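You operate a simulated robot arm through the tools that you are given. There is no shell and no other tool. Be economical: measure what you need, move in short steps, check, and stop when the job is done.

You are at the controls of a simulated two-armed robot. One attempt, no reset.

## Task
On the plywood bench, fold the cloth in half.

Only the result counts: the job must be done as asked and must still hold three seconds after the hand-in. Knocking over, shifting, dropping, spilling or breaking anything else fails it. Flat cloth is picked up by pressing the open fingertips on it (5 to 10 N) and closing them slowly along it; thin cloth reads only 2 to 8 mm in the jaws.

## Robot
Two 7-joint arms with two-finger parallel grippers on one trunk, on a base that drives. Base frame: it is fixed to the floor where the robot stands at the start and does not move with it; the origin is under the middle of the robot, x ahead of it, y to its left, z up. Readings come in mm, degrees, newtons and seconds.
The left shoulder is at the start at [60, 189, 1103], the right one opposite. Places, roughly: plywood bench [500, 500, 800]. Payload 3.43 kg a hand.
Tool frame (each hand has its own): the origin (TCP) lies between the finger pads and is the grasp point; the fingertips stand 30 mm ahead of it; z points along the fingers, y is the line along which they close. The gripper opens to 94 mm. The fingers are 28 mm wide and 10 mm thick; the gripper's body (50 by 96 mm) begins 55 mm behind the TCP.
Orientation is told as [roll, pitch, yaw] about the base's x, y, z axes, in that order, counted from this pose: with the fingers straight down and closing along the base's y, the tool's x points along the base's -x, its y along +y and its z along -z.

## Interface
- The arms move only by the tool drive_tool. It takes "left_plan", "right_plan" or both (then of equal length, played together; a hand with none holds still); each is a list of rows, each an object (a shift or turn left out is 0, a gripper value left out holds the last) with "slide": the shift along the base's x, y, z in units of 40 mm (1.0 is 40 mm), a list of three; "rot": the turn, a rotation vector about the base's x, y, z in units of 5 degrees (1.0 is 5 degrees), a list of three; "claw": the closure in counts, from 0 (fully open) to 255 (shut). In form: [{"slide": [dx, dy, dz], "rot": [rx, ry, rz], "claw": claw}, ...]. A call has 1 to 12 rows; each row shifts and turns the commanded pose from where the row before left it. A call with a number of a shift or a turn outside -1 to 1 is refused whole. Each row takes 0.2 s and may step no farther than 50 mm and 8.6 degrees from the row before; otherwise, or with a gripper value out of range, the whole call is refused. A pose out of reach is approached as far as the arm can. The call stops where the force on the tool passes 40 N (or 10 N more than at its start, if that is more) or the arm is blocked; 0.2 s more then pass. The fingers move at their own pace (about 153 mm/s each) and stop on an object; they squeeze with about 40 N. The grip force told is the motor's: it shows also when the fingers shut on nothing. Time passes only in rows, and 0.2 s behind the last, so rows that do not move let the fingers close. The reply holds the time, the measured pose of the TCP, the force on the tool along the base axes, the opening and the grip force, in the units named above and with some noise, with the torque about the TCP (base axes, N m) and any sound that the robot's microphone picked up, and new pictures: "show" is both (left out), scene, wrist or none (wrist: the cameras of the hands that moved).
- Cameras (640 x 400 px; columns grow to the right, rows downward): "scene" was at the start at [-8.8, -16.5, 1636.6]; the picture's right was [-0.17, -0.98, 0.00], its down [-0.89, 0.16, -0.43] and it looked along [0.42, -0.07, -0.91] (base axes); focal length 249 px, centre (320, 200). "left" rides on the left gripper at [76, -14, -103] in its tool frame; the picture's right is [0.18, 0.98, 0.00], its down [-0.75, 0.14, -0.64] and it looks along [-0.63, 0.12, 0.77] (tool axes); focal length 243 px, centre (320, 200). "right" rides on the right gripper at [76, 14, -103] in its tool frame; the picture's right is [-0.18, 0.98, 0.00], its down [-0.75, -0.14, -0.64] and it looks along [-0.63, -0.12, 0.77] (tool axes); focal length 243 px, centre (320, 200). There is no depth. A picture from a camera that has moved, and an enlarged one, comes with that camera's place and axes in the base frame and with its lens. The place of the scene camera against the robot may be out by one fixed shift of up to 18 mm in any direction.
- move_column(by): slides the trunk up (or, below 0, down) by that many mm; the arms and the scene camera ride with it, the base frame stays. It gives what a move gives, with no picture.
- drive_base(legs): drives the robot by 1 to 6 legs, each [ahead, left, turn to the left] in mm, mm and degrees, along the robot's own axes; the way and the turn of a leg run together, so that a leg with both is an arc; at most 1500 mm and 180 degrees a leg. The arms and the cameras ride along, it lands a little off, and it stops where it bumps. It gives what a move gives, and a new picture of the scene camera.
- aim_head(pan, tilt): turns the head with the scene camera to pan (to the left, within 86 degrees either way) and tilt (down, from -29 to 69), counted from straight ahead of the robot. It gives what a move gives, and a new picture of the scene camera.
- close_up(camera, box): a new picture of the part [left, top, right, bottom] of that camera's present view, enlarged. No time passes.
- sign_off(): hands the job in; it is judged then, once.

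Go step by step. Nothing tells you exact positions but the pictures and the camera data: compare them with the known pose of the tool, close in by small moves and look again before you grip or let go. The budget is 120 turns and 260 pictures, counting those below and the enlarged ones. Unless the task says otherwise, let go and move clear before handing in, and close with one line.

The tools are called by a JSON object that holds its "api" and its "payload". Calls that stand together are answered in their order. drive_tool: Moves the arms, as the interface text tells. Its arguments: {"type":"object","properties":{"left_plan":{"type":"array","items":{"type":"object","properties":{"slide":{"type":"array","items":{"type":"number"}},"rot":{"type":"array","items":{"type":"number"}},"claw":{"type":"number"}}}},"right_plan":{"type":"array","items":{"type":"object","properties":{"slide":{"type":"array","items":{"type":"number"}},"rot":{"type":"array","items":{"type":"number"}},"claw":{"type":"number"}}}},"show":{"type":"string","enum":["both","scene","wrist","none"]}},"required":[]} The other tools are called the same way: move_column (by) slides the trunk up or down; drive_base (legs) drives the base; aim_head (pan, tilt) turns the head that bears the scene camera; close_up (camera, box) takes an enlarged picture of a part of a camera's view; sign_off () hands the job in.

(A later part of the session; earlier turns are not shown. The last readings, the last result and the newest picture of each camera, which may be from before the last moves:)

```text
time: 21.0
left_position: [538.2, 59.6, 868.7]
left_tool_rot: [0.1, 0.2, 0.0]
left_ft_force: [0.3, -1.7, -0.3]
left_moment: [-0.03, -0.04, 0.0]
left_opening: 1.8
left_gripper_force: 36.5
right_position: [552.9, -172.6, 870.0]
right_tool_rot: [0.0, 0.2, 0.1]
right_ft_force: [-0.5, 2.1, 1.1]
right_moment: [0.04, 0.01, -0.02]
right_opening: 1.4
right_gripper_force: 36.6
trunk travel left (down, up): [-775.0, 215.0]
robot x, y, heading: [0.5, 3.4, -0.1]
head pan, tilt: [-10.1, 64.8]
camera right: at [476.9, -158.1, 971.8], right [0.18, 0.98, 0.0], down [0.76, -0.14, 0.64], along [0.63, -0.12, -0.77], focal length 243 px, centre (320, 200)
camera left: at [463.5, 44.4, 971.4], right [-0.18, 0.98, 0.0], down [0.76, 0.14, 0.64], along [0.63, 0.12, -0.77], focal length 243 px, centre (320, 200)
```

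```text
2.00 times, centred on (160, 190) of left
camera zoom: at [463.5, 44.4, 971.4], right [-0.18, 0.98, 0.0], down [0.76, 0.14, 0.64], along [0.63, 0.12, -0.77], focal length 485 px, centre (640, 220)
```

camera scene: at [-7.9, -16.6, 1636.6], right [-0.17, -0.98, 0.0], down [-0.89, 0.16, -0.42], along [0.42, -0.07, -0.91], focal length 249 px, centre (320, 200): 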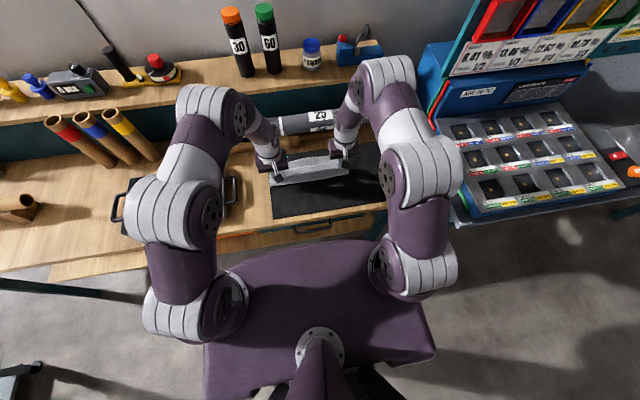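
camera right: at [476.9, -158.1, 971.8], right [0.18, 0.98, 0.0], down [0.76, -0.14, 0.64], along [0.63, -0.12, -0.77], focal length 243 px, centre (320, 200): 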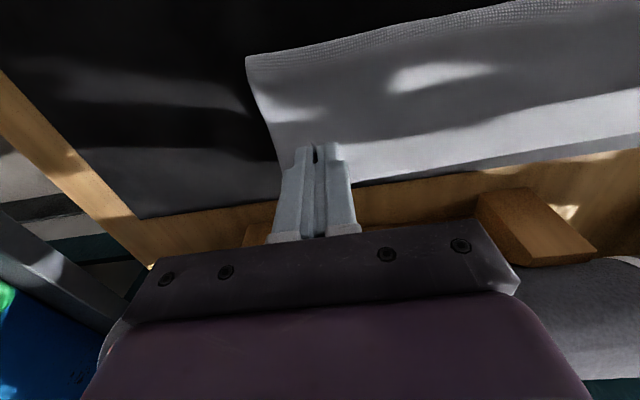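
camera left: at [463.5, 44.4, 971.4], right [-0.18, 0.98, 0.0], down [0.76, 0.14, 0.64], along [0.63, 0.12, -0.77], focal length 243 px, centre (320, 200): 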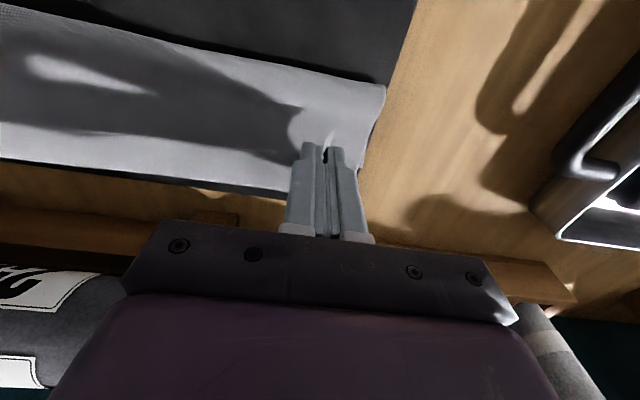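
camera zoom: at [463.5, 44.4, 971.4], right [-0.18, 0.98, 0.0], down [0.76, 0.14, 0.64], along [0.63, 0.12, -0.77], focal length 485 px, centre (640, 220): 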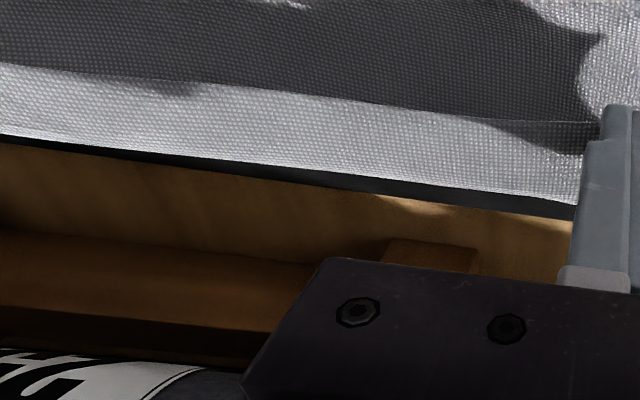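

The lower layer is being dragged forward again, to about 597, because the fixed grip direction makes the edge curl. I'll unfold again and drag the cloth farther back to leave room, then fold while tilting the fingers so the edge rolls over properly.

{"api": "drive_tool", "payload": {"left_plan": [{"slide": [-0.5, 0, 0.2]}, {"slide": [-0.5, 0, 0.2]}, {"slide": [-0.5, 0, 0.1]}, {"slide": [-0.5, 0, 0]}, {"slide": [-0.5, 0, 0]}, {"slide": [-0.5, 0, -0.1]}, {"slide": [-0.5, 0, -0.2]}, {"slide": [-0.5, 0, -0.2]}, {"slide": [-0.5, 0, -0.2]}, {"slide": [-0.5, 0, -0.2]}, {"slide": [-0.5, 0, -0.15]}, {"slide": [-0.5, 0, 0]}], "right_plan": [{"slide": [-0.5, 0, 0.2]}, {"slide": [-0.5, 0, 0.2]}, {"slide": [-0.5, 0, 0.1]}, {"slide": [-0.5, 0, 0]}, {"slide": [-0.5, 0, 0]}, {"slide": [-0.5, 0, -0.1]}, {"slide": [-0.5, 0, -0.2]}, {"slide": [-0.5, 0, -0.2]}, {"slide": [-0.5, 0, -0.2]}, {"slide": [-0.5, 0, -0.2]}, {"slide": [-0.5, 0, -0.15]}, {"slide": [-0.5, 0, 0]}]}}

{"api": "close_up", "payload": {"camera": "scene", "box": [230, 120, 410, 232]}}

```text
time: 23.6
left_position: [298.5, 59.1, 847.9]
left_tool_rot: [0.2, 0.1, -0.1]
left_ft_force: [-0.5, -1.4, -0.3]
left_moment: [0.01, -0.04, -0.01]
left_opening: 1.9
left_gripper_force: 36.4
right_position: [309.2, -171.8, 848.0]
right_tool_rot: [0.0, 0.1, -0.1]
right_ft_force: [0.3, 0.7, 0.1]
right_moment: [0.01, -0.01, 0.03]
right_opening: 1.9
right_gripper_force: 36.6
trunk travel left (down, up): [-775.0, 215.0]
robot x, y, heading: [1.5, 3.8, 0.4]
head pan, tilt: [-10.1, 64.8]
camera scene: at [-10.6, -16.4, 1636.6], right [-0.17, -0.98, 0.0], down [-0.89, 0.16, -0.43], along [0.42, -0.07, -0.9], focal length 249 px, centre (320, 200)
camera right: at [234.2, -157.8, 950.0], right [0.18, 0.98, 0.0], down [0.75, -0.14, 0.64], along [0.63, -0.12, -0.77], focal length 243 px, centre (320, 200)
camera left: at [223.0, 43.8, 950.4], right [-0.18, 0.98, 0.0], down [0.75, 0.14, 0.64], along [0.63, 0.12, -0.77], focal length 243 px, centre (320, 200)
```

scene: 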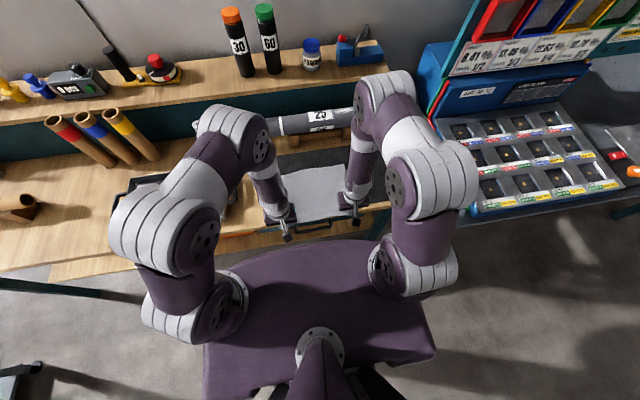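
right: 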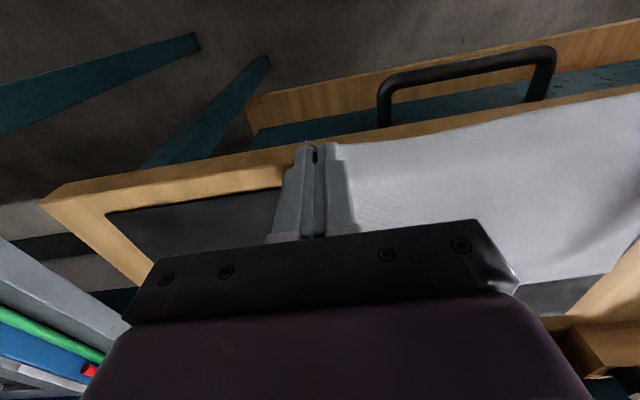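
left: 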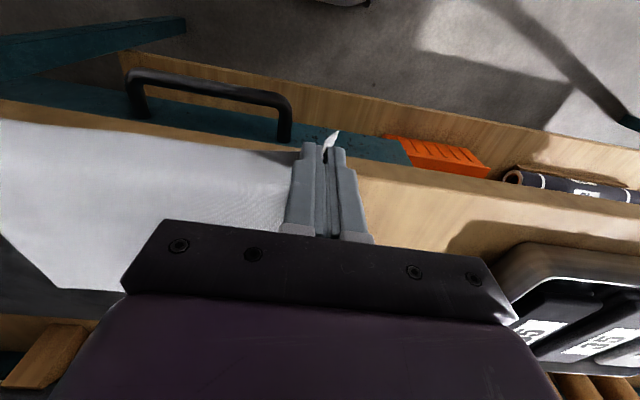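

```text
3.56 times, centred on (320, 176) of scene
camera zoom: at [-10.6, -16.4, 1636.6], right [-0.17, -0.98, 0.0], down [-0.89, 0.16, -0.43], along [0.42, -0.07, -0.9], focal length 886 px, centre (320, 285)
```

zoom: 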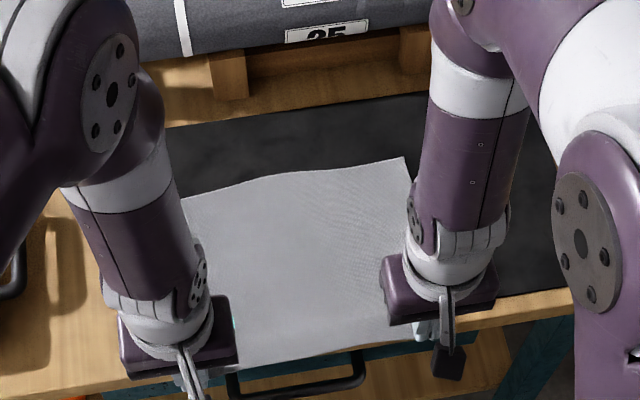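

The cloth is now well back, with its far edge near x ≈ 508–521 and about 120 mm of room to the rack. I'll do the first half of the fold with a gradual finger tilt.

{"api": "drive_tool", "payload": {"left_plan": [{"slide": [0.1, 0, 0.23], "rot": [0, 0.333, 0]}, {"slide": [0.1, 0, 0.23], "rot": [0, 0.333, 0]}, {"slide": [0.17, 0, 0.2], "rot": [0, 0.333, 0]}, {"slide": [0.17, 0, 0.2], "rot": [0, 0.333, 0]}, {"slide": [0.23, 0, 0.17], "rot": [0, 0.333, 0]}, {"slide": [0.23, 0, 0.17], "rot": [0, 0.333, 0]}, {"slide": [0.28, 0, 0.13], "rot": [0, 0.333, 0]}, {"slide": [0.28, 0, 0.13], "rot": [0, 0.333, 0]}, {"slide": [0.31, 0, 0.08], "rot": [0, 0.333, 0]}, {"slide": [0.31, 0, 0.08], "rot": [0, 0.333, 0]}, {"slide": [0.33, 0, 0.02], "rot": [0, 0.333, 0]}, {"slide": [0.33, 0, 0.02], "rot": [0, 0.333, 0]}], "right_plan": [{"slide": [0.1, 0, 0.23], "rot": [0, 0.333, 0]}, {"slide": [0.1, 0, 0.23], "rot": [0, 0.333, 0]}, {"slide": [0.17, 0, 0.2], "rot": [0, 0.333, 0]}, {"slide": [0.17, 0, 0.2], "rot": [0, 0.333, 0]}, {"slide": [0.23, 0, 0.17], "rot": [0, 0.333, 0]}, {"slide": [0.23, 0, 0.17], "rot": [0, 0.333, 0]}, {"slide": [0.28, 0, 0.13], "rot": [0, 0.333, 0]}, {"slide": [0.28, 0, 0.13], "rot": [0, 0.333, 0]}, {"slide": [0.31, 0, 0.08], "rot": [0, 0.333, 0]}, {"slide": [0.31, 0, 0.08], "rot": [0, 0.333, 0]}, {"slide": [0.33, 0, 0.02], "rot": [0, 0.333, 0]}, {"slide": [0.33, 0, 0.02], "rot": [0, 0.333, 0]}]}}

{"api": "close_up", "payload": {"camera": "scene", "box": [230, 120, 410, 232]}}

```text
time: 26.2
left_position: [414.8, 60.1, 914.2]
left_tool_rot: [0.0, 20.4, -0.1]
left_ft_force: [0.5, -2.9, 0.2]
left_moment: [-0.1, 0.01, 0.02]
left_opening: 1.5
left_gripper_force: 36.9
right_position: [425.0, -172.9, 907.7]
right_tool_rot: [-0.1, 20.2, -0.1]
right_ft_force: [-0.1, 3.0, 0.5]
right_moment: [0.1, -0.01, 0.01]
right_opening: 1.7
right_gripper_force: 36.9
right hand out of reach, approached as far as the arm can: row 3, 4
trunk travel left (down, up): [-775.0, 215.0]
robot x, y, heading: [3.9, -2.0, 0.3]
head pan, tilt: [-10.1, 64.8]
camera scene: at [-7.3, -16.6, 1636.6], right [-0.17, -0.98, 0.0], down [-0.89, 0.16, -0.42], along [0.42, -0.07, -0.91], focal length 249 px, centre (320, 200)
camera right: at [389.0, -158.8, 1029.1], right [0.17, 0.98, -0.06], down [0.93, -0.14, 0.34], along [0.33, -0.12, -0.94], focal length 243 px, centre (320, 200)
camera left: at [378.4, 45.0, 1035.8], right [-0.17, 0.98, 0.06], down [0.93, 0.14, 0.34], along [0.33, 0.12, -0.94], focal length 243 px, centre (320, 200)
```

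scene: 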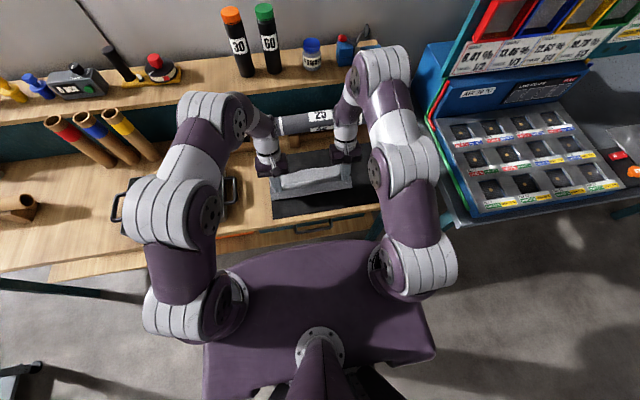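
right: 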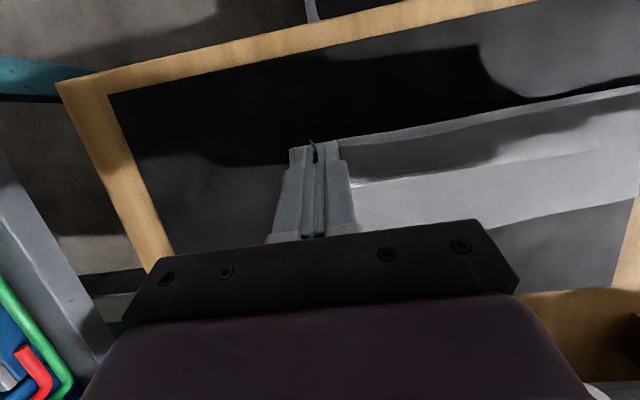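
left: 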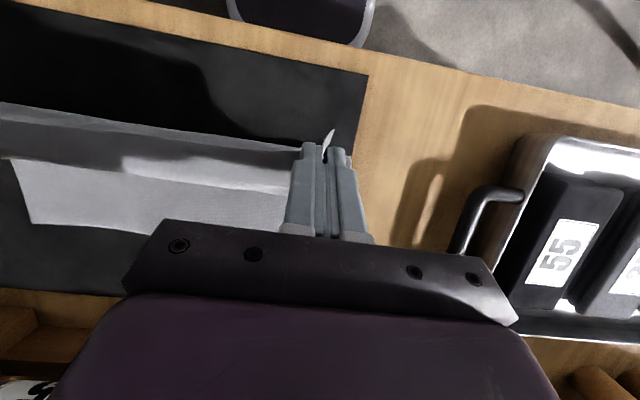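

```text
3.56 times, centred on (320, 176) of scene
camera zoom: at [-7.3, -16.6, 1636.6], right [-0.17, -0.98, 0.0], down [-0.89, 0.16, -0.42], along [0.42, -0.07, -0.91], focal length 886 px, centre (320, 285)
```

zoom: 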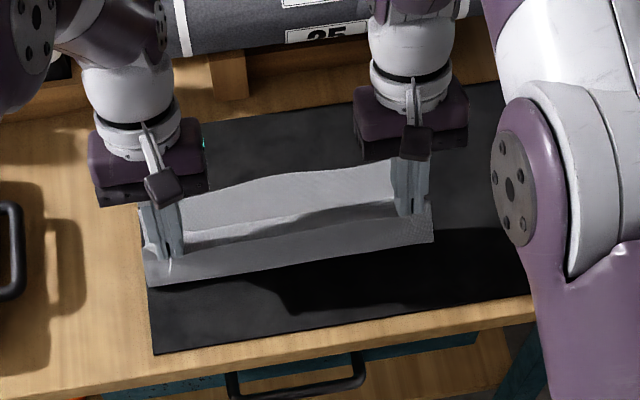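

This looks much better: the edge stands over the fold line and the far edge is still near 512. I continue the second half, checking partway.

{"api": "drive_tool", "payload": {"left_plan": [{"slide": [0.33, 0, -0.06], "rot": [0, 0.333, 0]}, {"slide": [0.33, 0, -0.06], "rot": [0, 0.333, 0]}, {"slide": [0.31, 0, -0.12], "rot": [0, 0.333, 0]}, {"slide": [0.31, 0, -0.12], "rot": [0, 0.333, 0]}, {"slide": [0.28, 0, -0.16], "rot": [0, 0.333, 0]}, {"slide": [0.28, 0, -0.16], "rot": [0, 0.333, 0]}], "right_plan": [{"slide": [0.33, 0, -0.03], "rot": [0, 0.333, 0]}, {"slide": [0.33, 0, -0.03], "rot": [0, 0.333, 0]}, {"slide": [0.31, 0, -0.1], "rot": [0, 0.333, 0]}, {"slide": [0.31, 0, -0.1], "rot": [0, 0.333, 0]}, {"slide": [0.28, 0, -0.13], "rot": [0, 0.333, 0]}, {"slide": [0.28, 0, -0.13], "rot": [0, 0.333, 0]}]}}

{"api": "close_up", "payload": {"camera": "scene", "box": [230, 120, 410, 232]}}

```text
time: 27.6
left_position: [408.1, 74.7, 866.9]
left_tool_rot: [-0.4, 29.6, 0.0]
left_ft_force: [1.5, -28.3, 0.7]
left_moment: [-0.87, -0.06, 0.28]
left_opening: 1.8
left_gripper_force: 37.1
left hand out of reach, approached as far as the arm can: row 3, 4, 5, 6
right_position: [417.1, -171.4, 867.3]
right_tool_rot: [0.3, 29.9, 0.0]
right_ft_force: [-1.7, 28.5, 0.0]
right_moment: [0.89, 0.02, -0.22]
right_opening: 1.7
right_gripper_force: 36.0
right hand out of reach, approached as far as the arm can: row 3, 4, 5, 6
trunk travel left (down, up): [-775.0, 215.0]
robot x, y, heading: [-1.1, -1.7, 0.0]
head pan, tilt: [-10.1, 64.8]
stopped in row 6 (left hand): the force on the tool passed its limit (the readings are from after the stop); the commanded pose is now the measured one
camera scene: at [-8.7, -16.4, 1636.6], right [-0.17, -0.98, 0.0], down [-0.89, 0.16, -0.43], along [0.42, -0.07, -0.91], focal length 249 px, centre (320, 200)
camera right: at [402.2, -158.4, 993.1], right [0.16, 0.98, -0.09], down [0.97, -0.14, 0.18], along [0.16, -0.11, -0.98], focal length 243 px, centre (320, 200)
camera left: at [391.5, 60.1, 992.6], right [-0.16, 0.98, 0.09], down [0.97, 0.14, 0.19], along [0.17, 0.11, -0.98], focal length 243 px, centre (320, 200)
```

scene: 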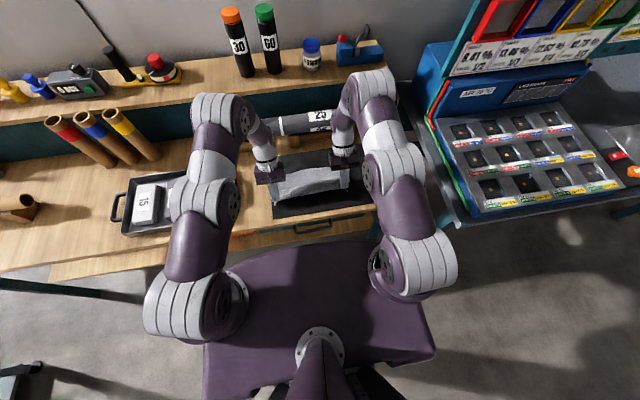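
right: 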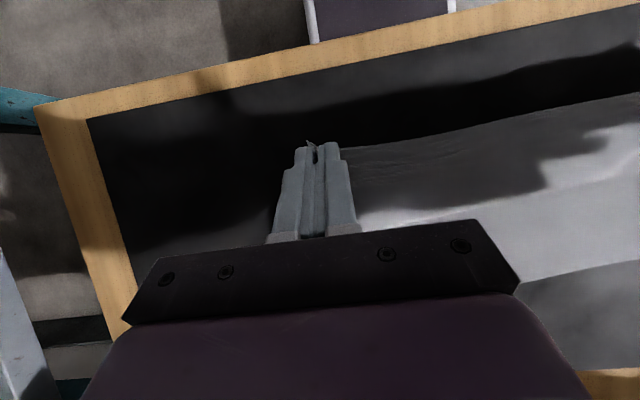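
left: 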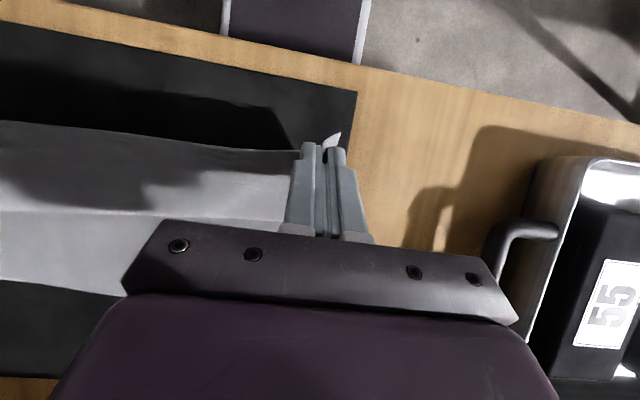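

```text
3.56 times, centred on (320, 176) of scene
camera zoom: at [-8.7, -16.4, 1636.6], right [-0.17, -0.98, 0.0], down [-0.89, 0.16, -0.43], along [0.42, -0.07, -0.91], focal length 886 px, centre (320, 285)
```

zoom: 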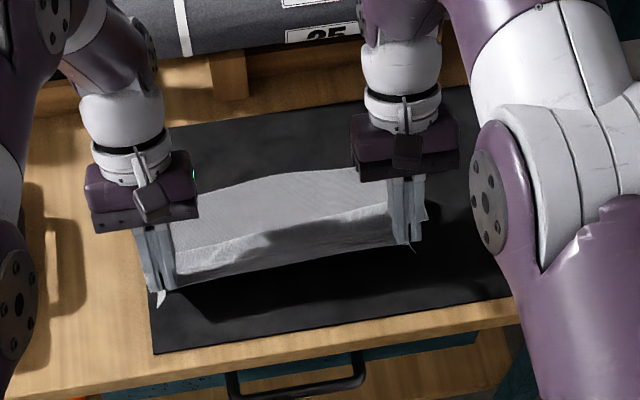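

Tilting past about 25° is beyond the wrists, and the hands got pushed off the path with the cloth taut. I'll go back to 20° of tilt, relieve the tension, and continue from there.

{"api": "drive_tool", "payload": {"left_plan": [{"slide": [0.1, -0.38, 0.3], "rot": [0, -0.65, 0]}, {"slide": [0.15, 0, 0.4], "rot": [0, -0.65, 0]}, {"slide": [0.15, 0, 0.4], "rot": [0, -0.65, 0]}, {}], "right_plan": [{"slide": [0.15, 0, 0.3], "rot": [0, -0.65, 0]}, {"slide": [0.15, 0, 0.4], "rot": [0, -0.65, 0]}, {"slide": [0.15, 0, 0.4], "rot": [0, -0.65, 0]}, {}], "show": "none"}}

{"api": "close_up", "payload": {"camera": "scene", "box": [230, 120, 410, 232]}}

```text
time: 28.6
left_position: [422.0, 60.5, 909.2]
left_tool_rot: [-0.1, 20.0, -0.1]
left_ft_force: [0.5, -4.5, -0.5]
left_moment: [-0.13, 0.0, 0.0]
left_opening: 1.7
left_gripper_force: 36.4
right_position: [436.1, -172.5, 910.2]
right_tool_rot: [0.1, 20.1, 0.0]
right_ft_force: [-0.5, 4.7, -0.6]
right_moment: [0.1, 0.0, 0.04]
right_opening: 1.8
right_gripper_force: 36.4
trunk travel left (down, up): [-775.0, 215.0]
robot x, y, heading: [-1.3, -3.0, 0.1]
head pan, tilt: [-10.1, 64.8]
```

```text
3.56 times, centred on (320, 176) of scene
camera zoom: at [-7.9, -16.7, 1636.6], right [-0.17, -0.98, 0.0], down [-0.89, 0.16, -0.42], along [0.42, -0.07, -0.91], focal length 886 px, centre (320, 285)
```

zoom: 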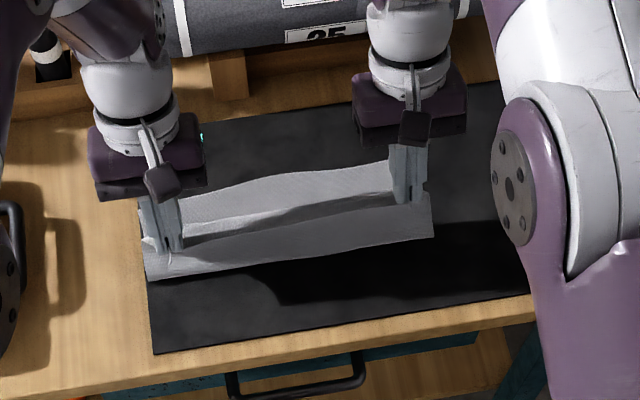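

{"api": "drive_tool", "payload": {"left_plan": [{"slide": [0.3, 0, -0.02]}, {"slide": [0.3, 0, -0.04], "rot": [0, -0.1, 0]}, {"slide": [0.3, 0, -0.08], "rot": [0, -0.1, 0]}, {"slide": [0.3, 0, -0.12], "rot": [0, -0.1, 0]}], "right_plan": [{"slide": [0.3, 0, -0.02]}, {"slide": [0.3, 0, -0.04], "rot": [0, -0.1, 0]}, {"slide": [0.3, 0, -0.08], "rot": [0, -0.1, 0]}, {"slide": [0.3, 0, -0.12], "rot": [0, -0.1, 0]}], "show": "wrist"}}

{"api": "close_up", "payload": {"camera": "scene", "box": [230, 120, 410, 232]}}

```text
time: 29.6
left_position: [470.6, 62.5, 900.4]
left_tool_rot: [-0.2, 18.4, -0.1]
left_ft_force: [0.5, -5.0, 0.3]
left_moment: [-0.14, -0.01, 0.03]
left_opening: 1.5
left_gripper_force: 36.9
right_position: [483.8, -172.0, 899.1]
right_tool_rot: [0.1, 18.7, 0.1]
right_ft_force: [-0.8, 5.3, 0.6]
right_moment: [0.18, -0.01, -0.01]
right_opening: 1.6
right_gripper_force: 36.7
trunk travel left (down, up): [-775.0, 215.0]
robot x, y, heading: [1.2, -2.9, 0.2]
head pan, tilt: [-10.1, 64.8]
camera right: at [444.9, -159.0, 1020.9], right [0.18, 0.98, -0.06], down [0.92, -0.14, 0.37], along [0.35, -0.12, -0.93], focal length 243 px, centre (320, 200)
camera left: at [432.0, 47.4, 1020.5], right [-0.17, 0.98, 0.06], down [0.92, 0.14, 0.37], along [0.35, 0.12, -0.93], focal length 243 px, centre (320, 200)
```

right: 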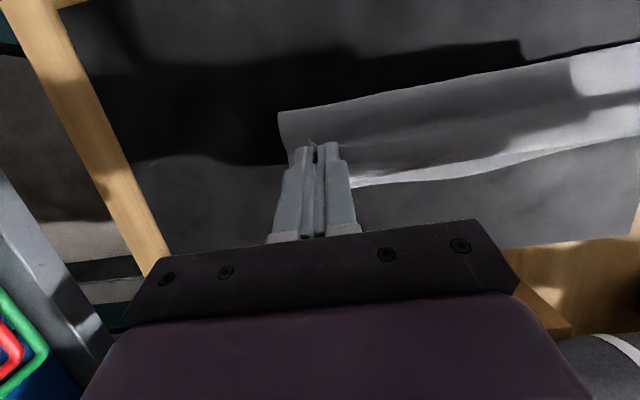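
left: 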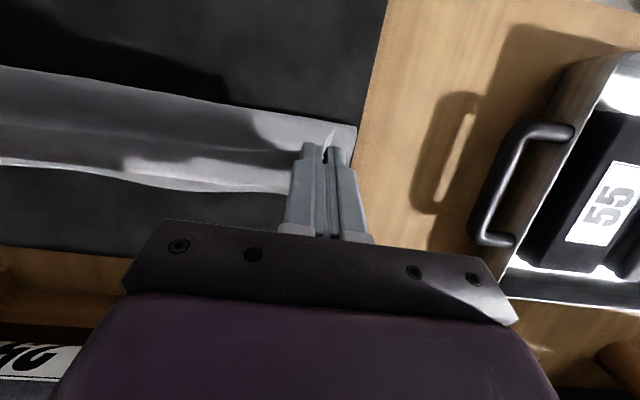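

```text
3.56 times, centred on (320, 176) of scene
camera zoom: at [-7.4, -16.5, 1636.6], right [-0.17, -0.98, 0.0], down [-0.89, 0.16, -0.42], along [0.42, -0.07, -0.91], focal length 886 px, centre (320, 285)
```

zoom: 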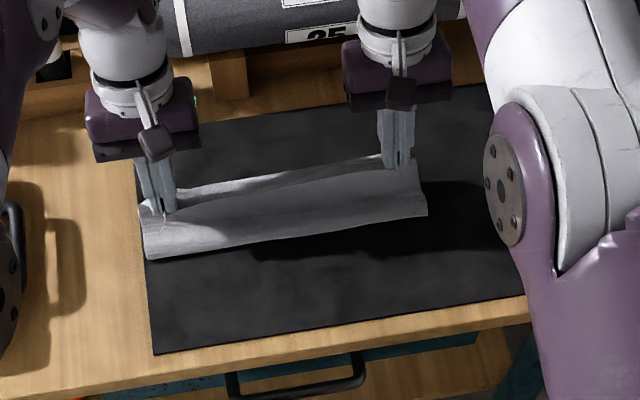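

The lower layer is nearly unmoved so far. I'll look closely at the cloth's shape before going on.

{"api": "close_up", "payload": {"camera": "left", "box": [0, 30, 340, 242]}}

{"api": "close_up", "payload": {"camera": "right", "box": [260, 30, 600, 242]}}

{"api": "close_up", "payload": {"camera": "scene", "box": [260, 150, 360, 212]}}

```text
1.88 times, centred on (170, 136) of left
camera zoom: at [432.0, 47.4, 1020.5], right [-0.17, 0.98, 0.06], down [0.92, 0.14, 0.37], along [0.35, 0.12, -0.93], focal length 457 px, centre (602, 320)
```

zoom: 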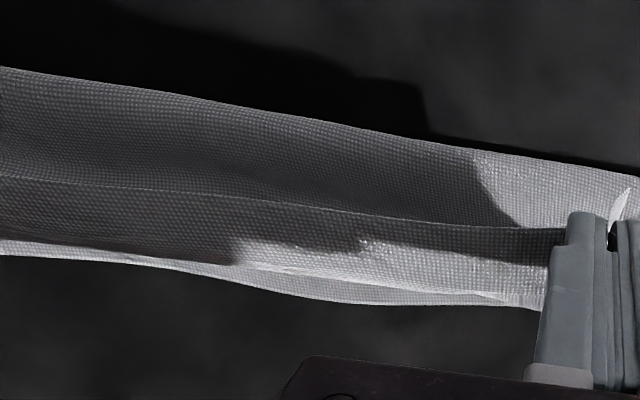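

```text
1.88 times, centred on (430, 136) of right
camera zoom: at [444.9, -159.0, 1020.9], right [0.18, 0.98, -0.06], down [0.92, -0.14, 0.37], along [0.35, -0.12, -0.93], focal length 457 px, centre (113, 320)
```

zoom: 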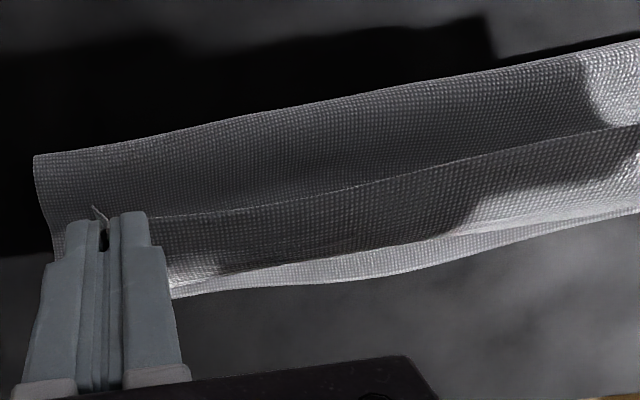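

```text
6.40 times, centred on (310, 181) of scene
camera zoom: at [-7.4, -16.5, 1636.6], right [-0.17, -0.98, 0.0], down [-0.89, 0.16, -0.42], along [0.42, -0.07, -0.91], focal length 1596 px, centre (384, 322)
```

zoom: 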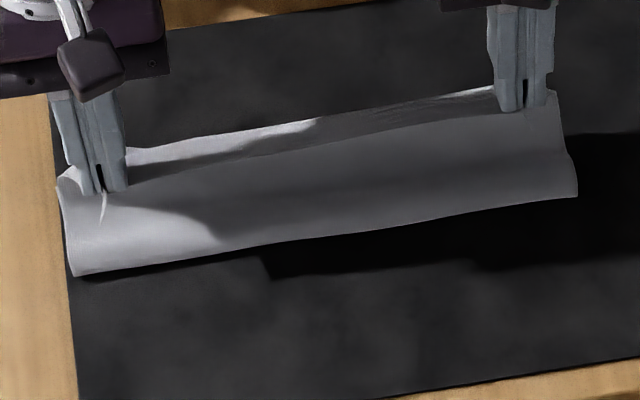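

The cloth is in a Z shape: because the grip holds its direction fixed, it leaves the fingers forward and doubles back. I'll unfold, lay it flat and release, then fold the other way (far edge toward me), pinching along x so the sheet hangs straight down and the fingers can tilt naturally.

{"api": "drive_tool", "payload": {"left_plan": [{"slide": [-0.335, 0, 0.05], "rot": [0, -0.308, 0]}, {"slide": [-0.335, 0, 0], "rot": [0, -0.308, 0]}, {"slide": [-0.335, 0, 0], "rot": [0, -0.308, 0]}, {"slide": [-0.335, 0, -0.05], "rot": [0, -0.308, 0]}, {"slide": [-0.335, 0, -0.05], "rot": [0, -0.308, 0]}, {"slide": [-0.335, 0, -0.1], "rot": [0, -0.308, 0]}, {"slide": [-0.335, 0, -0.15], "rot": [0, -0.308, 0]}, {"slide": [-0.335, 0, -0.2], "rot": [0, -0.308, 0]}, {"slide": [-0.335, 0, -0.2], "rot": [0, -0.308, 0]}, {"slide": [-0.335, 0, -0.25], "rot": [0, -0.308, 0]}, {"slide": [-0.335, 0, -0.25], "rot": [0, -0.308, 0]}, {"slide": [-0.335, 0, -0.15], "rot": [0, -0.308, 0]}], "right_plan": [{"slide": [-0.335, 0, 0.05], "rot": [0, -0.308, 0]}, {"slide": [-0.335, 0, 0], "rot": [0, -0.308, 0]}, {"slide": [-0.335, 0, 0], "rot": [0, -0.308, 0]}, {"slide": [-0.335, 0, -0.05], "rot": [0, -0.308, 0]}, {"slide": [-0.335, 0, -0.05], "rot": [0, -0.308, 0]}, {"slide": [-0.335, 0, -0.1], "rot": [0, -0.308, 0]}, {"slide": [-0.335, 0, -0.15], "rot": [0, -0.308, 0]}, {"slide": [-0.335, 0, -0.2], "rot": [0, -0.308, 0]}, {"slide": [-0.335, 0, -0.2], "rot": [0, -0.308, 0]}, {"slide": [-0.335, 0, -0.25], "rot": [0, -0.308, 0]}, {"slide": [-0.335, 0, -0.25], "rot": [0, -0.308, 0]}, {"slide": [-0.335, 0, -0.15], "rot": [0, -0.308, 0]}], "show": "wrist"}}

{"api": "close_up", "payload": {"camera": "scene", "box": [230, 120, 410, 232]}}

```text
time: 32.2
left_position: [307.6, 61.1, 844.9]
left_tool_rot: [0.0, -0.1, -0.2]
left_ft_force: [-0.1, -3.3, 0.2]
left_moment: [-0.06, -0.02, -0.02]
left_opening: 1.5
left_gripper_force: 36.7
right_position: [321.0, -173.3, 847.0]
right_tool_rot: [0.2, 0.0, -0.1]
right_ft_force: [-0.6, 3.8, 0.3]
right_moment: [0.06, -0.01, 0.0]
right_opening: 1.6
right_gripper_force: 36.2
trunk travel left (down, up): [-775.0, 215.0]
robot x, y, heading: [0.9, 0.2, 0.1]
head pan, tilt: [-10.1, 64.8]
camera right: at [244.8, -159.3, 948.6], right [0.18, 0.98, 0.0], down [0.75, -0.14, 0.64], along [0.63, -0.12, -0.77], focal length 243 px, centre (320, 200)
camera left: at [231.6, 45.1, 946.4], right [-0.18, 0.98, 0.0], down [0.75, 0.14, 0.64], along [0.63, 0.12, -0.77], focal length 243 px, centre (320, 200)
```

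right: 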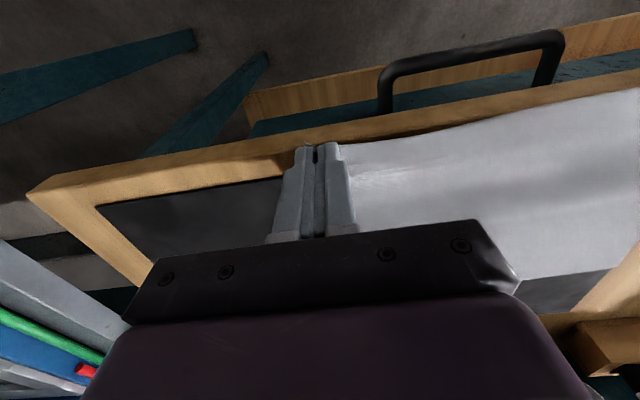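
left: 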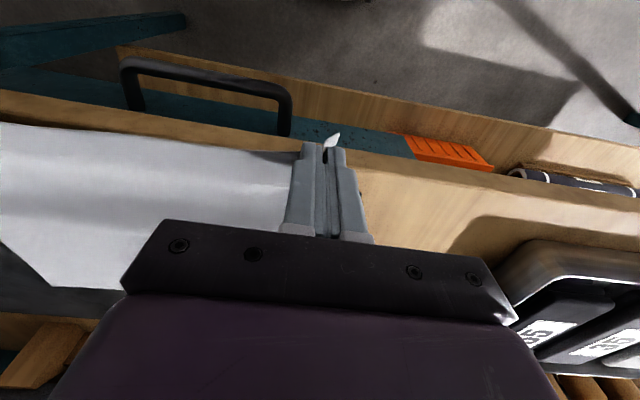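

```text
3.56 times, centred on (320, 176) of scene
camera zoom: at [-11.3, -16.5, 1636.6], right [-0.17, -0.98, 0.0], down [-0.89, 0.16, -0.43], along [0.42, -0.07, -0.9], focal length 886 px, centre (320, 285)
```

zoom: 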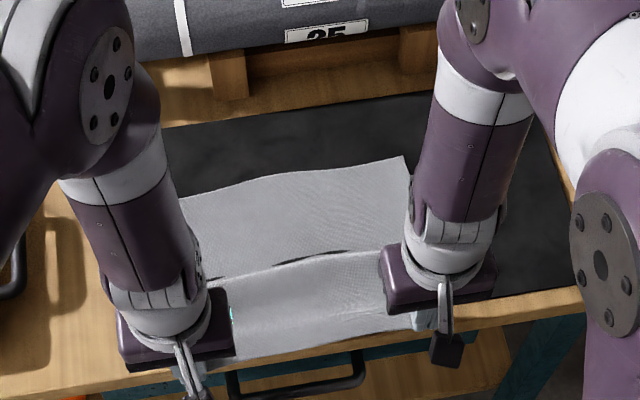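

There's a small ridge across the middle. I pull about 14 mm farther back to flatten it while lowering the tips near the surface.

{"api": "drive_tool", "payload": {"left_plan": [{"slide": [-0.15, 0, 0]}, {"slide": [-0.2, 0, 0]}, {"slide": [0, 0, -0.1]}, {"slide": [0, 0, -0.08]}, {}], "right_plan": [{"slide": [-0.15, 0, 0]}, {"slide": [-0.2, 0, 0]}, {"slide": [0, 0, -0.12]}, {"slide": [0, 0, -0.1]}, {}], "show": "none"}}

{"api": "close_up", "payload": {"camera": "scene", "box": [230, 120, 410, 232]}}

```text
time: 33.5
left_position: [295.0, 61.2, 838.2]
left_tool_rot: [-0.1, 0.0, -0.2]
left_ft_force: [-0.6, -4.7, -0.8]
left_moment: [-0.09, 0.0, -0.03]
left_opening: 1.9
left_gripper_force: 36.0
right_position: [309.0, -174.0, 837.3]
right_tool_rot: [0.2, 0.3, 0.1]
right_ft_force: [0.5, 4.5, 0.4]
right_moment: [0.14, -0.01, 0.05]
right_opening: 1.9
right_gripper_force: 36.3
trunk travel left (down, up): [-775.0, 215.0]
robot x, y, heading: [-2.2, -1.2, 0.0]
head pan, tilt: [-10.1, 64.8]
```

```text
3.56 times, centred on (320, 176) of scene
camera zoom: at [-8.6, -16.5, 1636.6], right [-0.17, -0.98, 0.0], down [-0.89, 0.16, -0.43], along [0.42, -0.07, -0.91], focal length 886 px, centre (320, 285)
```

zoom: 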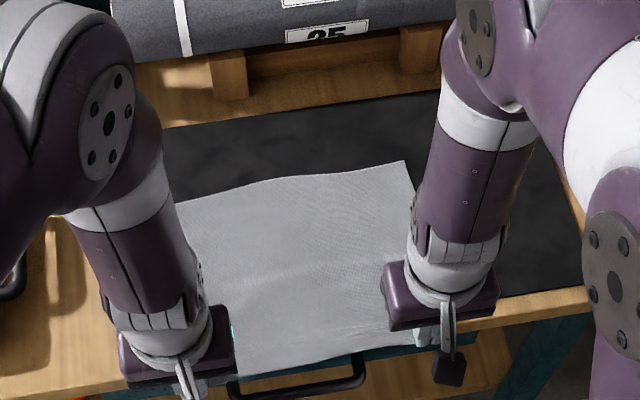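

Flat again. I open slowly and lift straight up and clear.

{"api": "drive_tool", "payload": {"left_plan": [{"claw": 245}, {"claw": 235}, {"claw": 220}, {"claw": 200}, {"claw": 175}, {}, {"slide": [0, 0, 0.1]}, {"slide": [0, 0, 0.3]}, {"slide": [0, 0, 0.8]}, {"slide": [0, 0.3, 0.8]}, {}], "right_plan": [{"claw": 245}, {"claw": 235}, {"claw": 220}, {"claw": 200}, {"claw": 175}, {}, {"slide": [0, 0, 0.1]}, {"slide": [0, 0, 0.3]}, {"slide": [0, 0, 0.8]}, {"slide": [0, -0.3, 0.8]}, {}]}}

{"api": "close_up", "payload": {"camera": "scene", "box": [230, 120, 410, 232]}}

```text
time: 35.9
left_position: [297.3, 72.4, 918.5]
left_tool_rot: [-0.1, 0.0, -0.1]
left_ft_force: [0.1, 0.9, -0.1]
left_moment: [0.03, 0.0, -0.01]
left_opening: 29.4
left_gripper_force: 0.1
right_position: [307.9, -186.3, 917.5]
right_tool_rot: [0.2, 0.2, 0.0]
right_ft_force: [0.3, 0.5, -0.5]
right_moment: [-0.02, 0.0, 0.02]
right_opening: 29.4
right_gripper_force: 0.1
trunk travel left (down, up): [-775.0, 215.0]
robot x, y, heading: [-1.4, -3.4, 0.1]
head pan, tilt: [-10.1, 64.8]
camera scene: at [-8.3, -16.6, 1636.6], right [-0.17, -0.98, 0.0], down [-0.89, 0.16, -0.43], along [0.42, -0.07, -0.91], focal length 249 px, centre (320, 200)
camera right: at [231.9, -172.9, 1018.6], right [0.18, 0.98, 0.0], down [0.76, -0.14, 0.64], along [0.63, -0.12, -0.77], focal length 243 px, centre (320, 200)
camera left: at [220.9, 58.2, 1019.5], right [-0.18, 0.98, 0.0], down [0.75, 0.14, 0.64], along [0.63, 0.12, -0.77], focal length 243 px, centre (320, 200)
```

scene: 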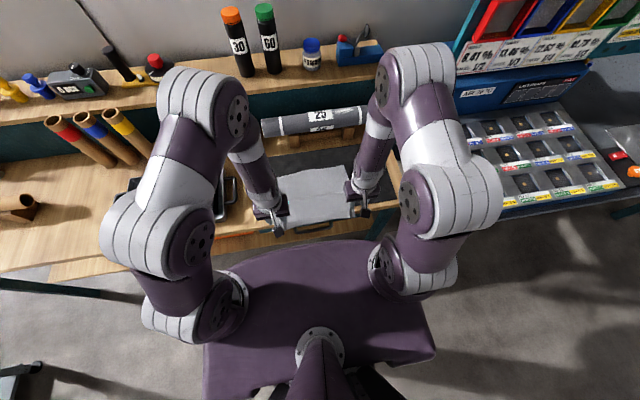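
right: 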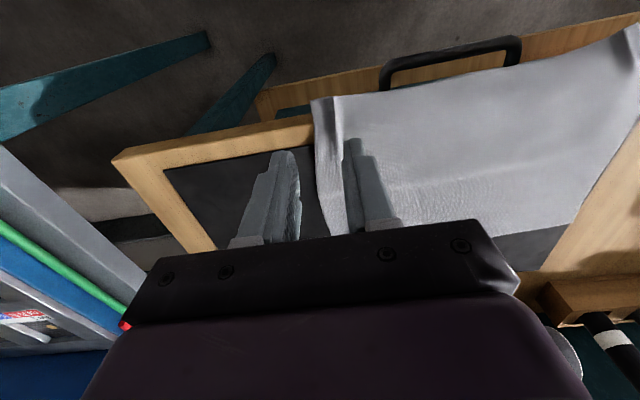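
left: 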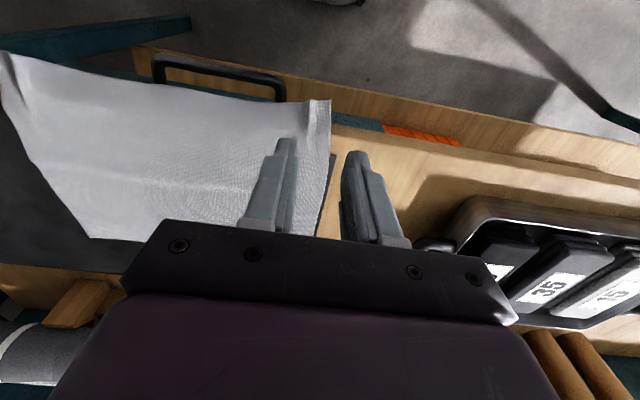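

```text
3.56 times, centred on (320, 176) of scene
camera zoom: at [-8.3, -16.6, 1636.6], right [-0.17, -0.98, 0.0], down [-0.89, 0.16, -0.43], along [0.42, -0.07, -0.91], focal length 886 px, centre (320, 285)
```

zoom: 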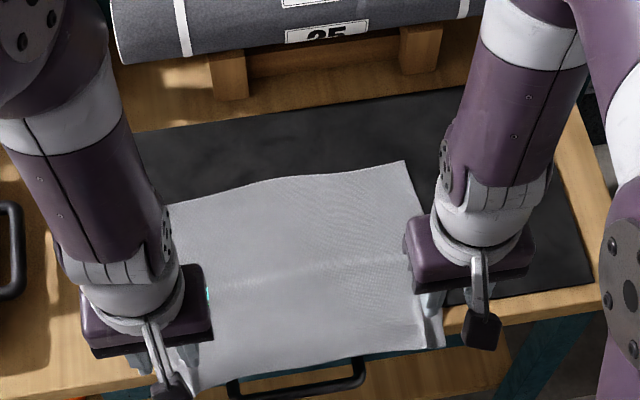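

The cloth lies flat with far corners around A [499, 95] and B [515, -196]. I'll rotate both hands 90° so the fingers close along x, cameras outward, while moving toward the far edge.

{"api": "drive_tool", "payload": {"left_plan": [{"slide": [0.28, 0, 0.2], "rot": [0, 0, -1]}, {"slide": [0.28, 0, 0], "rot": [0, 0, -1]}, {"slide": [0.28, 0, 0], "rot": [0, 0, -1]}, {"slide": [0.28, 0, 0], "rot": [0, 0, -1]}, {"slide": [0.28, 0, 0], "rot": [0, 0, -1]}, {"slide": [0.28, 0, 0], "rot": [0, 0, -1]}, {"slide": [0.28, 0, 0], "rot": [0, 0, -1]}, {"slide": [0.28, 0, 0], "rot": [0, 0, -1]}, {"slide": [0.28, 0, 0], "rot": [0, 0, -1]}], "right_plan": [{"slide": [0.28, 0, 0.2], "rot": [0, 0, 1]}, {"slide": [0.28, 0, 0], "rot": [0, 0, 1]}, {"slide": [0.28, 0, 0], "rot": [0, 0, 1]}, {"slide": [0.28, 0, 0], "rot": [0, 0, 1]}, {"slide": [0.28, 0, 0], "rot": [0, 0, 1]}, {"slide": [0.28, 0, 0], "rot": [0, 0, 1]}, {"slide": [0.28, 0, 0], "rot": [0, 0, 1]}, {"slide": [0.28, 0, 0], "rot": [0, 0, 1]}, {"slide": [0.28, 0, 0], "rot": [0, 0, 1]}], "show": "none"}}

{"api": "drive_tool", "payload": {"left_plan": [{"slide": [0.28, 0, 0], "rot": [0, 0, -1]}, {"slide": [0.28, 0, 0], "rot": [0, 0, -1]}, {"slide": [0.28, 0, 0], "rot": [0, 0, -1]}, {"slide": [0.28, 0, 0], "rot": [0, 0, -1]}, {"slide": [0.28, 0, 0], "rot": [0, 0, -1]}, {"slide": [0.28, 0, 0], "rot": [0, 0, -1]}, {"slide": [0.28, 0, 0], "rot": [0, 0, -1]}, {"slide": [0.28, 0, -0.5], "rot": [0, 0, -1]}, {"slide": [0.28, 0, -0.5], "rot": [0, 0, -1]}, {}], "right_plan": [{"slide": [0.28, 0, 0], "rot": [0, 0, 1]}, {"slide": [0.28, 0, 0], "rot": [0, 0, 1]}, {"slide": [0.28, 0, 0], "rot": [0, 0, 1]}, {"slide": [0.28, 0, 0], "rot": [0, 0, 1]}, {"slide": [0.28, 0, 0], "rot": [0, 0, 1]}, {"slide": [0.28, 0, 0], "rot": [0, 0, 1]}, {"slide": [0.28, 0, 0], "rot": [0, 0, 1]}, {"slide": [0.28, 0, -0.5], "rot": [0, 0, 1]}, {"slide": [0.28, 0, -0.5], "rot": [0, 0, 1]}, {}]}}

```text
time: 37.9
left_position: [396.8, 73.1, 928.2]
left_tool_rot: [-0.1, 0.1, -45.2]
left_ft_force: [0.4, 0.3, -1.2]
left_moment: [-0.01, 0.02, 0.03]
left_opening: 29.4
left_gripper_force: 0.0
right_position: [408.2, -185.0, 924.6]
right_tool_rot: [0.1, 0.2, 45.1]
right_ft_force: [0.6, 0.1, -0.3]
right_moment: [0.0, -0.01, -0.01]
right_opening: 29.5
right_gripper_force: 0.1
trunk travel left (down, up): [-775.0, 215.0]
robot x, y, heading: [4.2, -0.3, -0.2]
head pan, tilt: [-10.1, 64.8]
```

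```text
time: 40.0
left_position: [496.4, 74.3, 886.0]
left_tool_rot: [-0.1, 0.0, -90.2]
left_ft_force: [-0.3, -0.1, -0.9]
left_moment: [0.0, -0.02, 0.01]
left_opening: 29.7
left_gripper_force: 0.3
right_position: [509.5, -184.7, 885.2]
right_tool_rot: [0.1, 0.2, 90.0]
right_ft_force: [0.2, 0.2, -0.5]
right_moment: [0.0, 0.01, 0.0]
right_opening: 29.4
right_gripper_force: 0.1
trunk travel left (down, up): [-775.0, 215.0]
robot x, y, heading: [2.1, 0.8, -0.1]
head pan, tilt: [-10.1, 64.8]
camera scene: at [-10.1, -16.5, 1636.6], right [-0.17, -0.98, 0.0], down [-0.89, 0.16, -0.43], along [0.42, -0.07, -0.9], focal length 249 px, centre (320, 200)
camera right: at [494.9, -261.2, 987.6], right [-0.98, 0.18, 0.0], down [0.14, 0.76, 0.64], along [0.12, 0.63, -0.77], focal length 243 px, centre (320, 200)
camera left: at [482.4, 148.5, 988.6], right [0.98, 0.18, 0.0], down [0.14, -0.75, 0.64], along [0.12, -0.63, -0.77], focal length 243 px, centre (320, 200)
```

scene: 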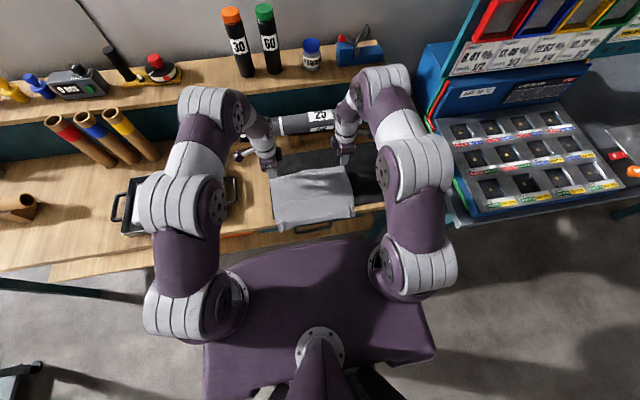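
right: 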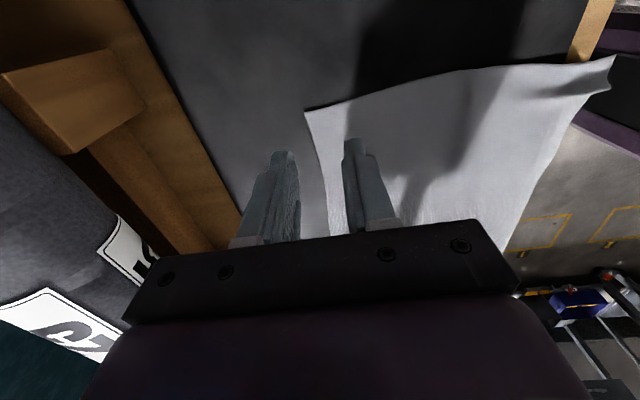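
left: 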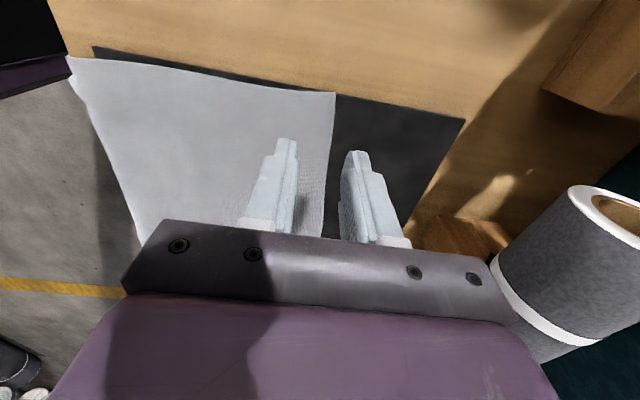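

Both hands see the far edge clearly: about x ≈ 506 at the left pinch point and 516 at the right. I narrow the fingers to 20 mm, centre them 14 mm inside the edge, and go down to just above the cloth.

{"api": "drive_tool", "payload": {"left_plan": [{"slide": [-0.11, -0.03, -0.3], "claw": 201}, {"slide": [0, 0, -0.4]}, {"slide": [0, 0, -0.4]}, {}], "right_plan": [{"slide": [-0.18, 0.3, -0.3], "claw": 201}, {"slide": [0, 0, -0.4]}, {"slide": [0, 0, -0.4]}, {}], "show": "none"}}

{"api": "close_up", "payload": {"camera": "left", "box": [220, 80, 420, 205]}}

{"api": "close_up", "payload": {"camera": "right", "box": [220, 80, 420, 205]}}

```text
time: 41.0
left_position: [490.6, 71.5, 842.6]
left_tool_rot: [-0.2, 0.1, -90.1]
left_ft_force: [-0.6, 0.3, 0.7]
left_moment: [-0.02, -0.01, 0.02]
left_opening: 19.7
left_gripper_force: 0.1
right_position: [501.5, -173.9, 841.2]
right_tool_rot: [0.1, 0.1, 90.1]
right_ft_force: [-0.2, -0.6, 1.0]
right_moment: [0.01, 0.01, -0.03]
right_opening: 19.7
right_gripper_force: 0.0
trunk travel left (down, up): [-775.0, 215.0]
robot x, y, heading: [0.3, -1.0, -0.2]
head pan, tilt: [-10.1, 64.8]
```

```text
3.20 times, centred on (320, 142) of left
camera zoom: at [477.6, 147.3, 944.5], right [0.98, 0.18, 0.0], down [0.14, -0.75, 0.64], along [0.12, -0.63, -0.77], focal length 776 px, centre (320, 384)
```

zoom: 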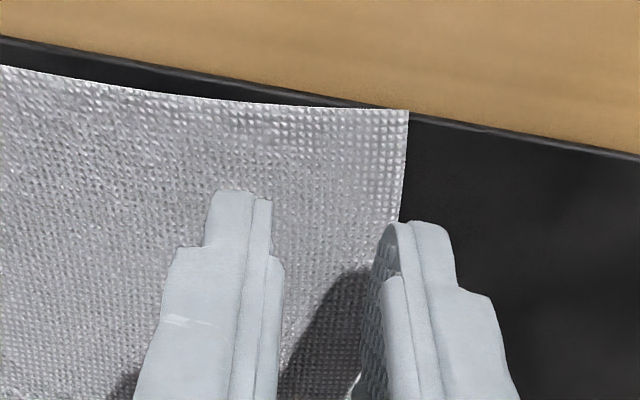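

```text
3.20 times, centred on (320, 142) of right
camera zoom: at [487.7, -249.6, 944.1], right [-0.98, 0.18, 0.0], down [0.14, 0.76, 0.64], along [0.12, 0.63, -0.77], focal length 776 px, centre (320, 384)
```

zoom: 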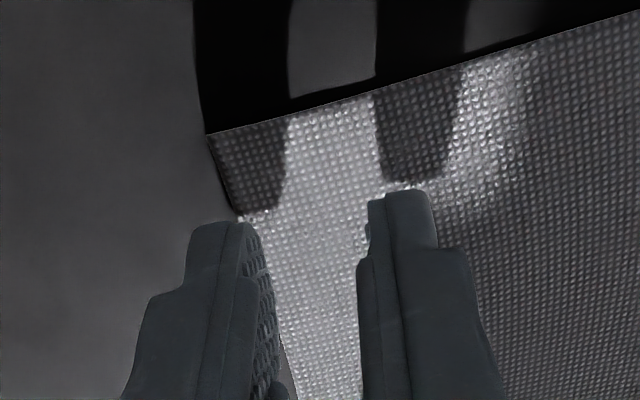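

The outer fingers overlap the edge by about 6 mm, as wanted. I step down to contact.

{"api": "drive_tool", "payload": {"left_plan": [{"slide": [0, 0, -0.1]}, {"slide": [0, 0, -0.06]}, {}, {}], "right_plan": [{"slide": [0, 0, -0.08]}, {"slide": [0, 0, -0.05]}, {}, {}], "show": "none"}}

```text
time: 42.0
left_position: [491.5, 73.5, 834.9]
left_tool_rot: [-0.1, 0.0, -90.1]
left_ft_force: [-1.0, 0.2, 0.3]
left_moment: [-0.02, 0.03, -0.01]
left_opening: 20.1
left_gripper_force: 0.1
right_position: [501.6, -173.5, 835.8]
right_tool_rot: [0.2, 0.3, 90.0]
right_ft_force: [0.1, 0.1, 0.1]
right_moment: [-0.03, 0.02, 0.01]
right_opening: 19.9
right_gripper_force: 0.0
trunk travel left (down, up): [-775.0, 215.0]
robot x, y, heading: [1.6, -1.2, 0.0]
head pan, tilt: [-10.1, 64.8]
```

{"api": "drive_tool", "payload": {"left_plan": [{"slide": [0, 0, -0.025]}, {"slide": [0, 0, -0.015]}, {}, {}], "right_plan": [{"slide": [0, 0, -0.025]}, {"slide": [0, 0, -0.02]}, {}, {}], "show": "none"}}

```text
time: 43.0
left_position: [492.3, 71.5, 834.4]
left_tool_rot: [-0.2, 0.0, -90.1]
left_ft_force: [-0.6, 0.5, 5.2]
left_moment: [0.02, -0.06, -0.03]
left_opening: 19.6
left_gripper_force: 0.1
right_position: [502.2, -173.4, 833.9]
right_tool_rot: [0.1, 0.3, 90.1]
right_ft_force: [0.6, -0.3, 0.6]
right_moment: [0.03, -0.02, -0.02]
right_opening: 20.1
right_gripper_force: 0.7
trunk travel left (down, up): [-775.0, 215.0]
robot x, y, heading: [-1.9, 1.8, 0.1]
head pan, tilt: [-10.1, 64.8]
```

{"api": "drive_tool", "payload": {"left_plan": [{"slide": [0, 0, -0.006]}, {}, {}], "right_plan": [{"slide": [0, 0, -0.025]}, {}, {}], "show": "none"}}

```text
time: 43.9
left_position: [492.1, 73.8, 833.3]
left_tool_rot: [0.0, 0.0, -90.1]
left_ft_force: [2.1, -1.5, 5.3]
left_moment: [-0.04, -0.1, -0.03]
left_opening: 20.2
left_gripper_force: 0.4
right_position: [503.0, -173.9, 834.7]
right_tool_rot: [-0.1, 0.1, 89.9]
right_ft_force: [0.4, 1.6, 6.4]
right_moment: [0.04, -0.1, -0.04]
right_opening: 20.2
right_gripper_force: 0.7
trunk travel left (down, up): [-775.0, 215.0]
robot x, y, heading: [-1.8, 2.1, -0.2]
head pan, tilt: [-10.1, 64.8]
```

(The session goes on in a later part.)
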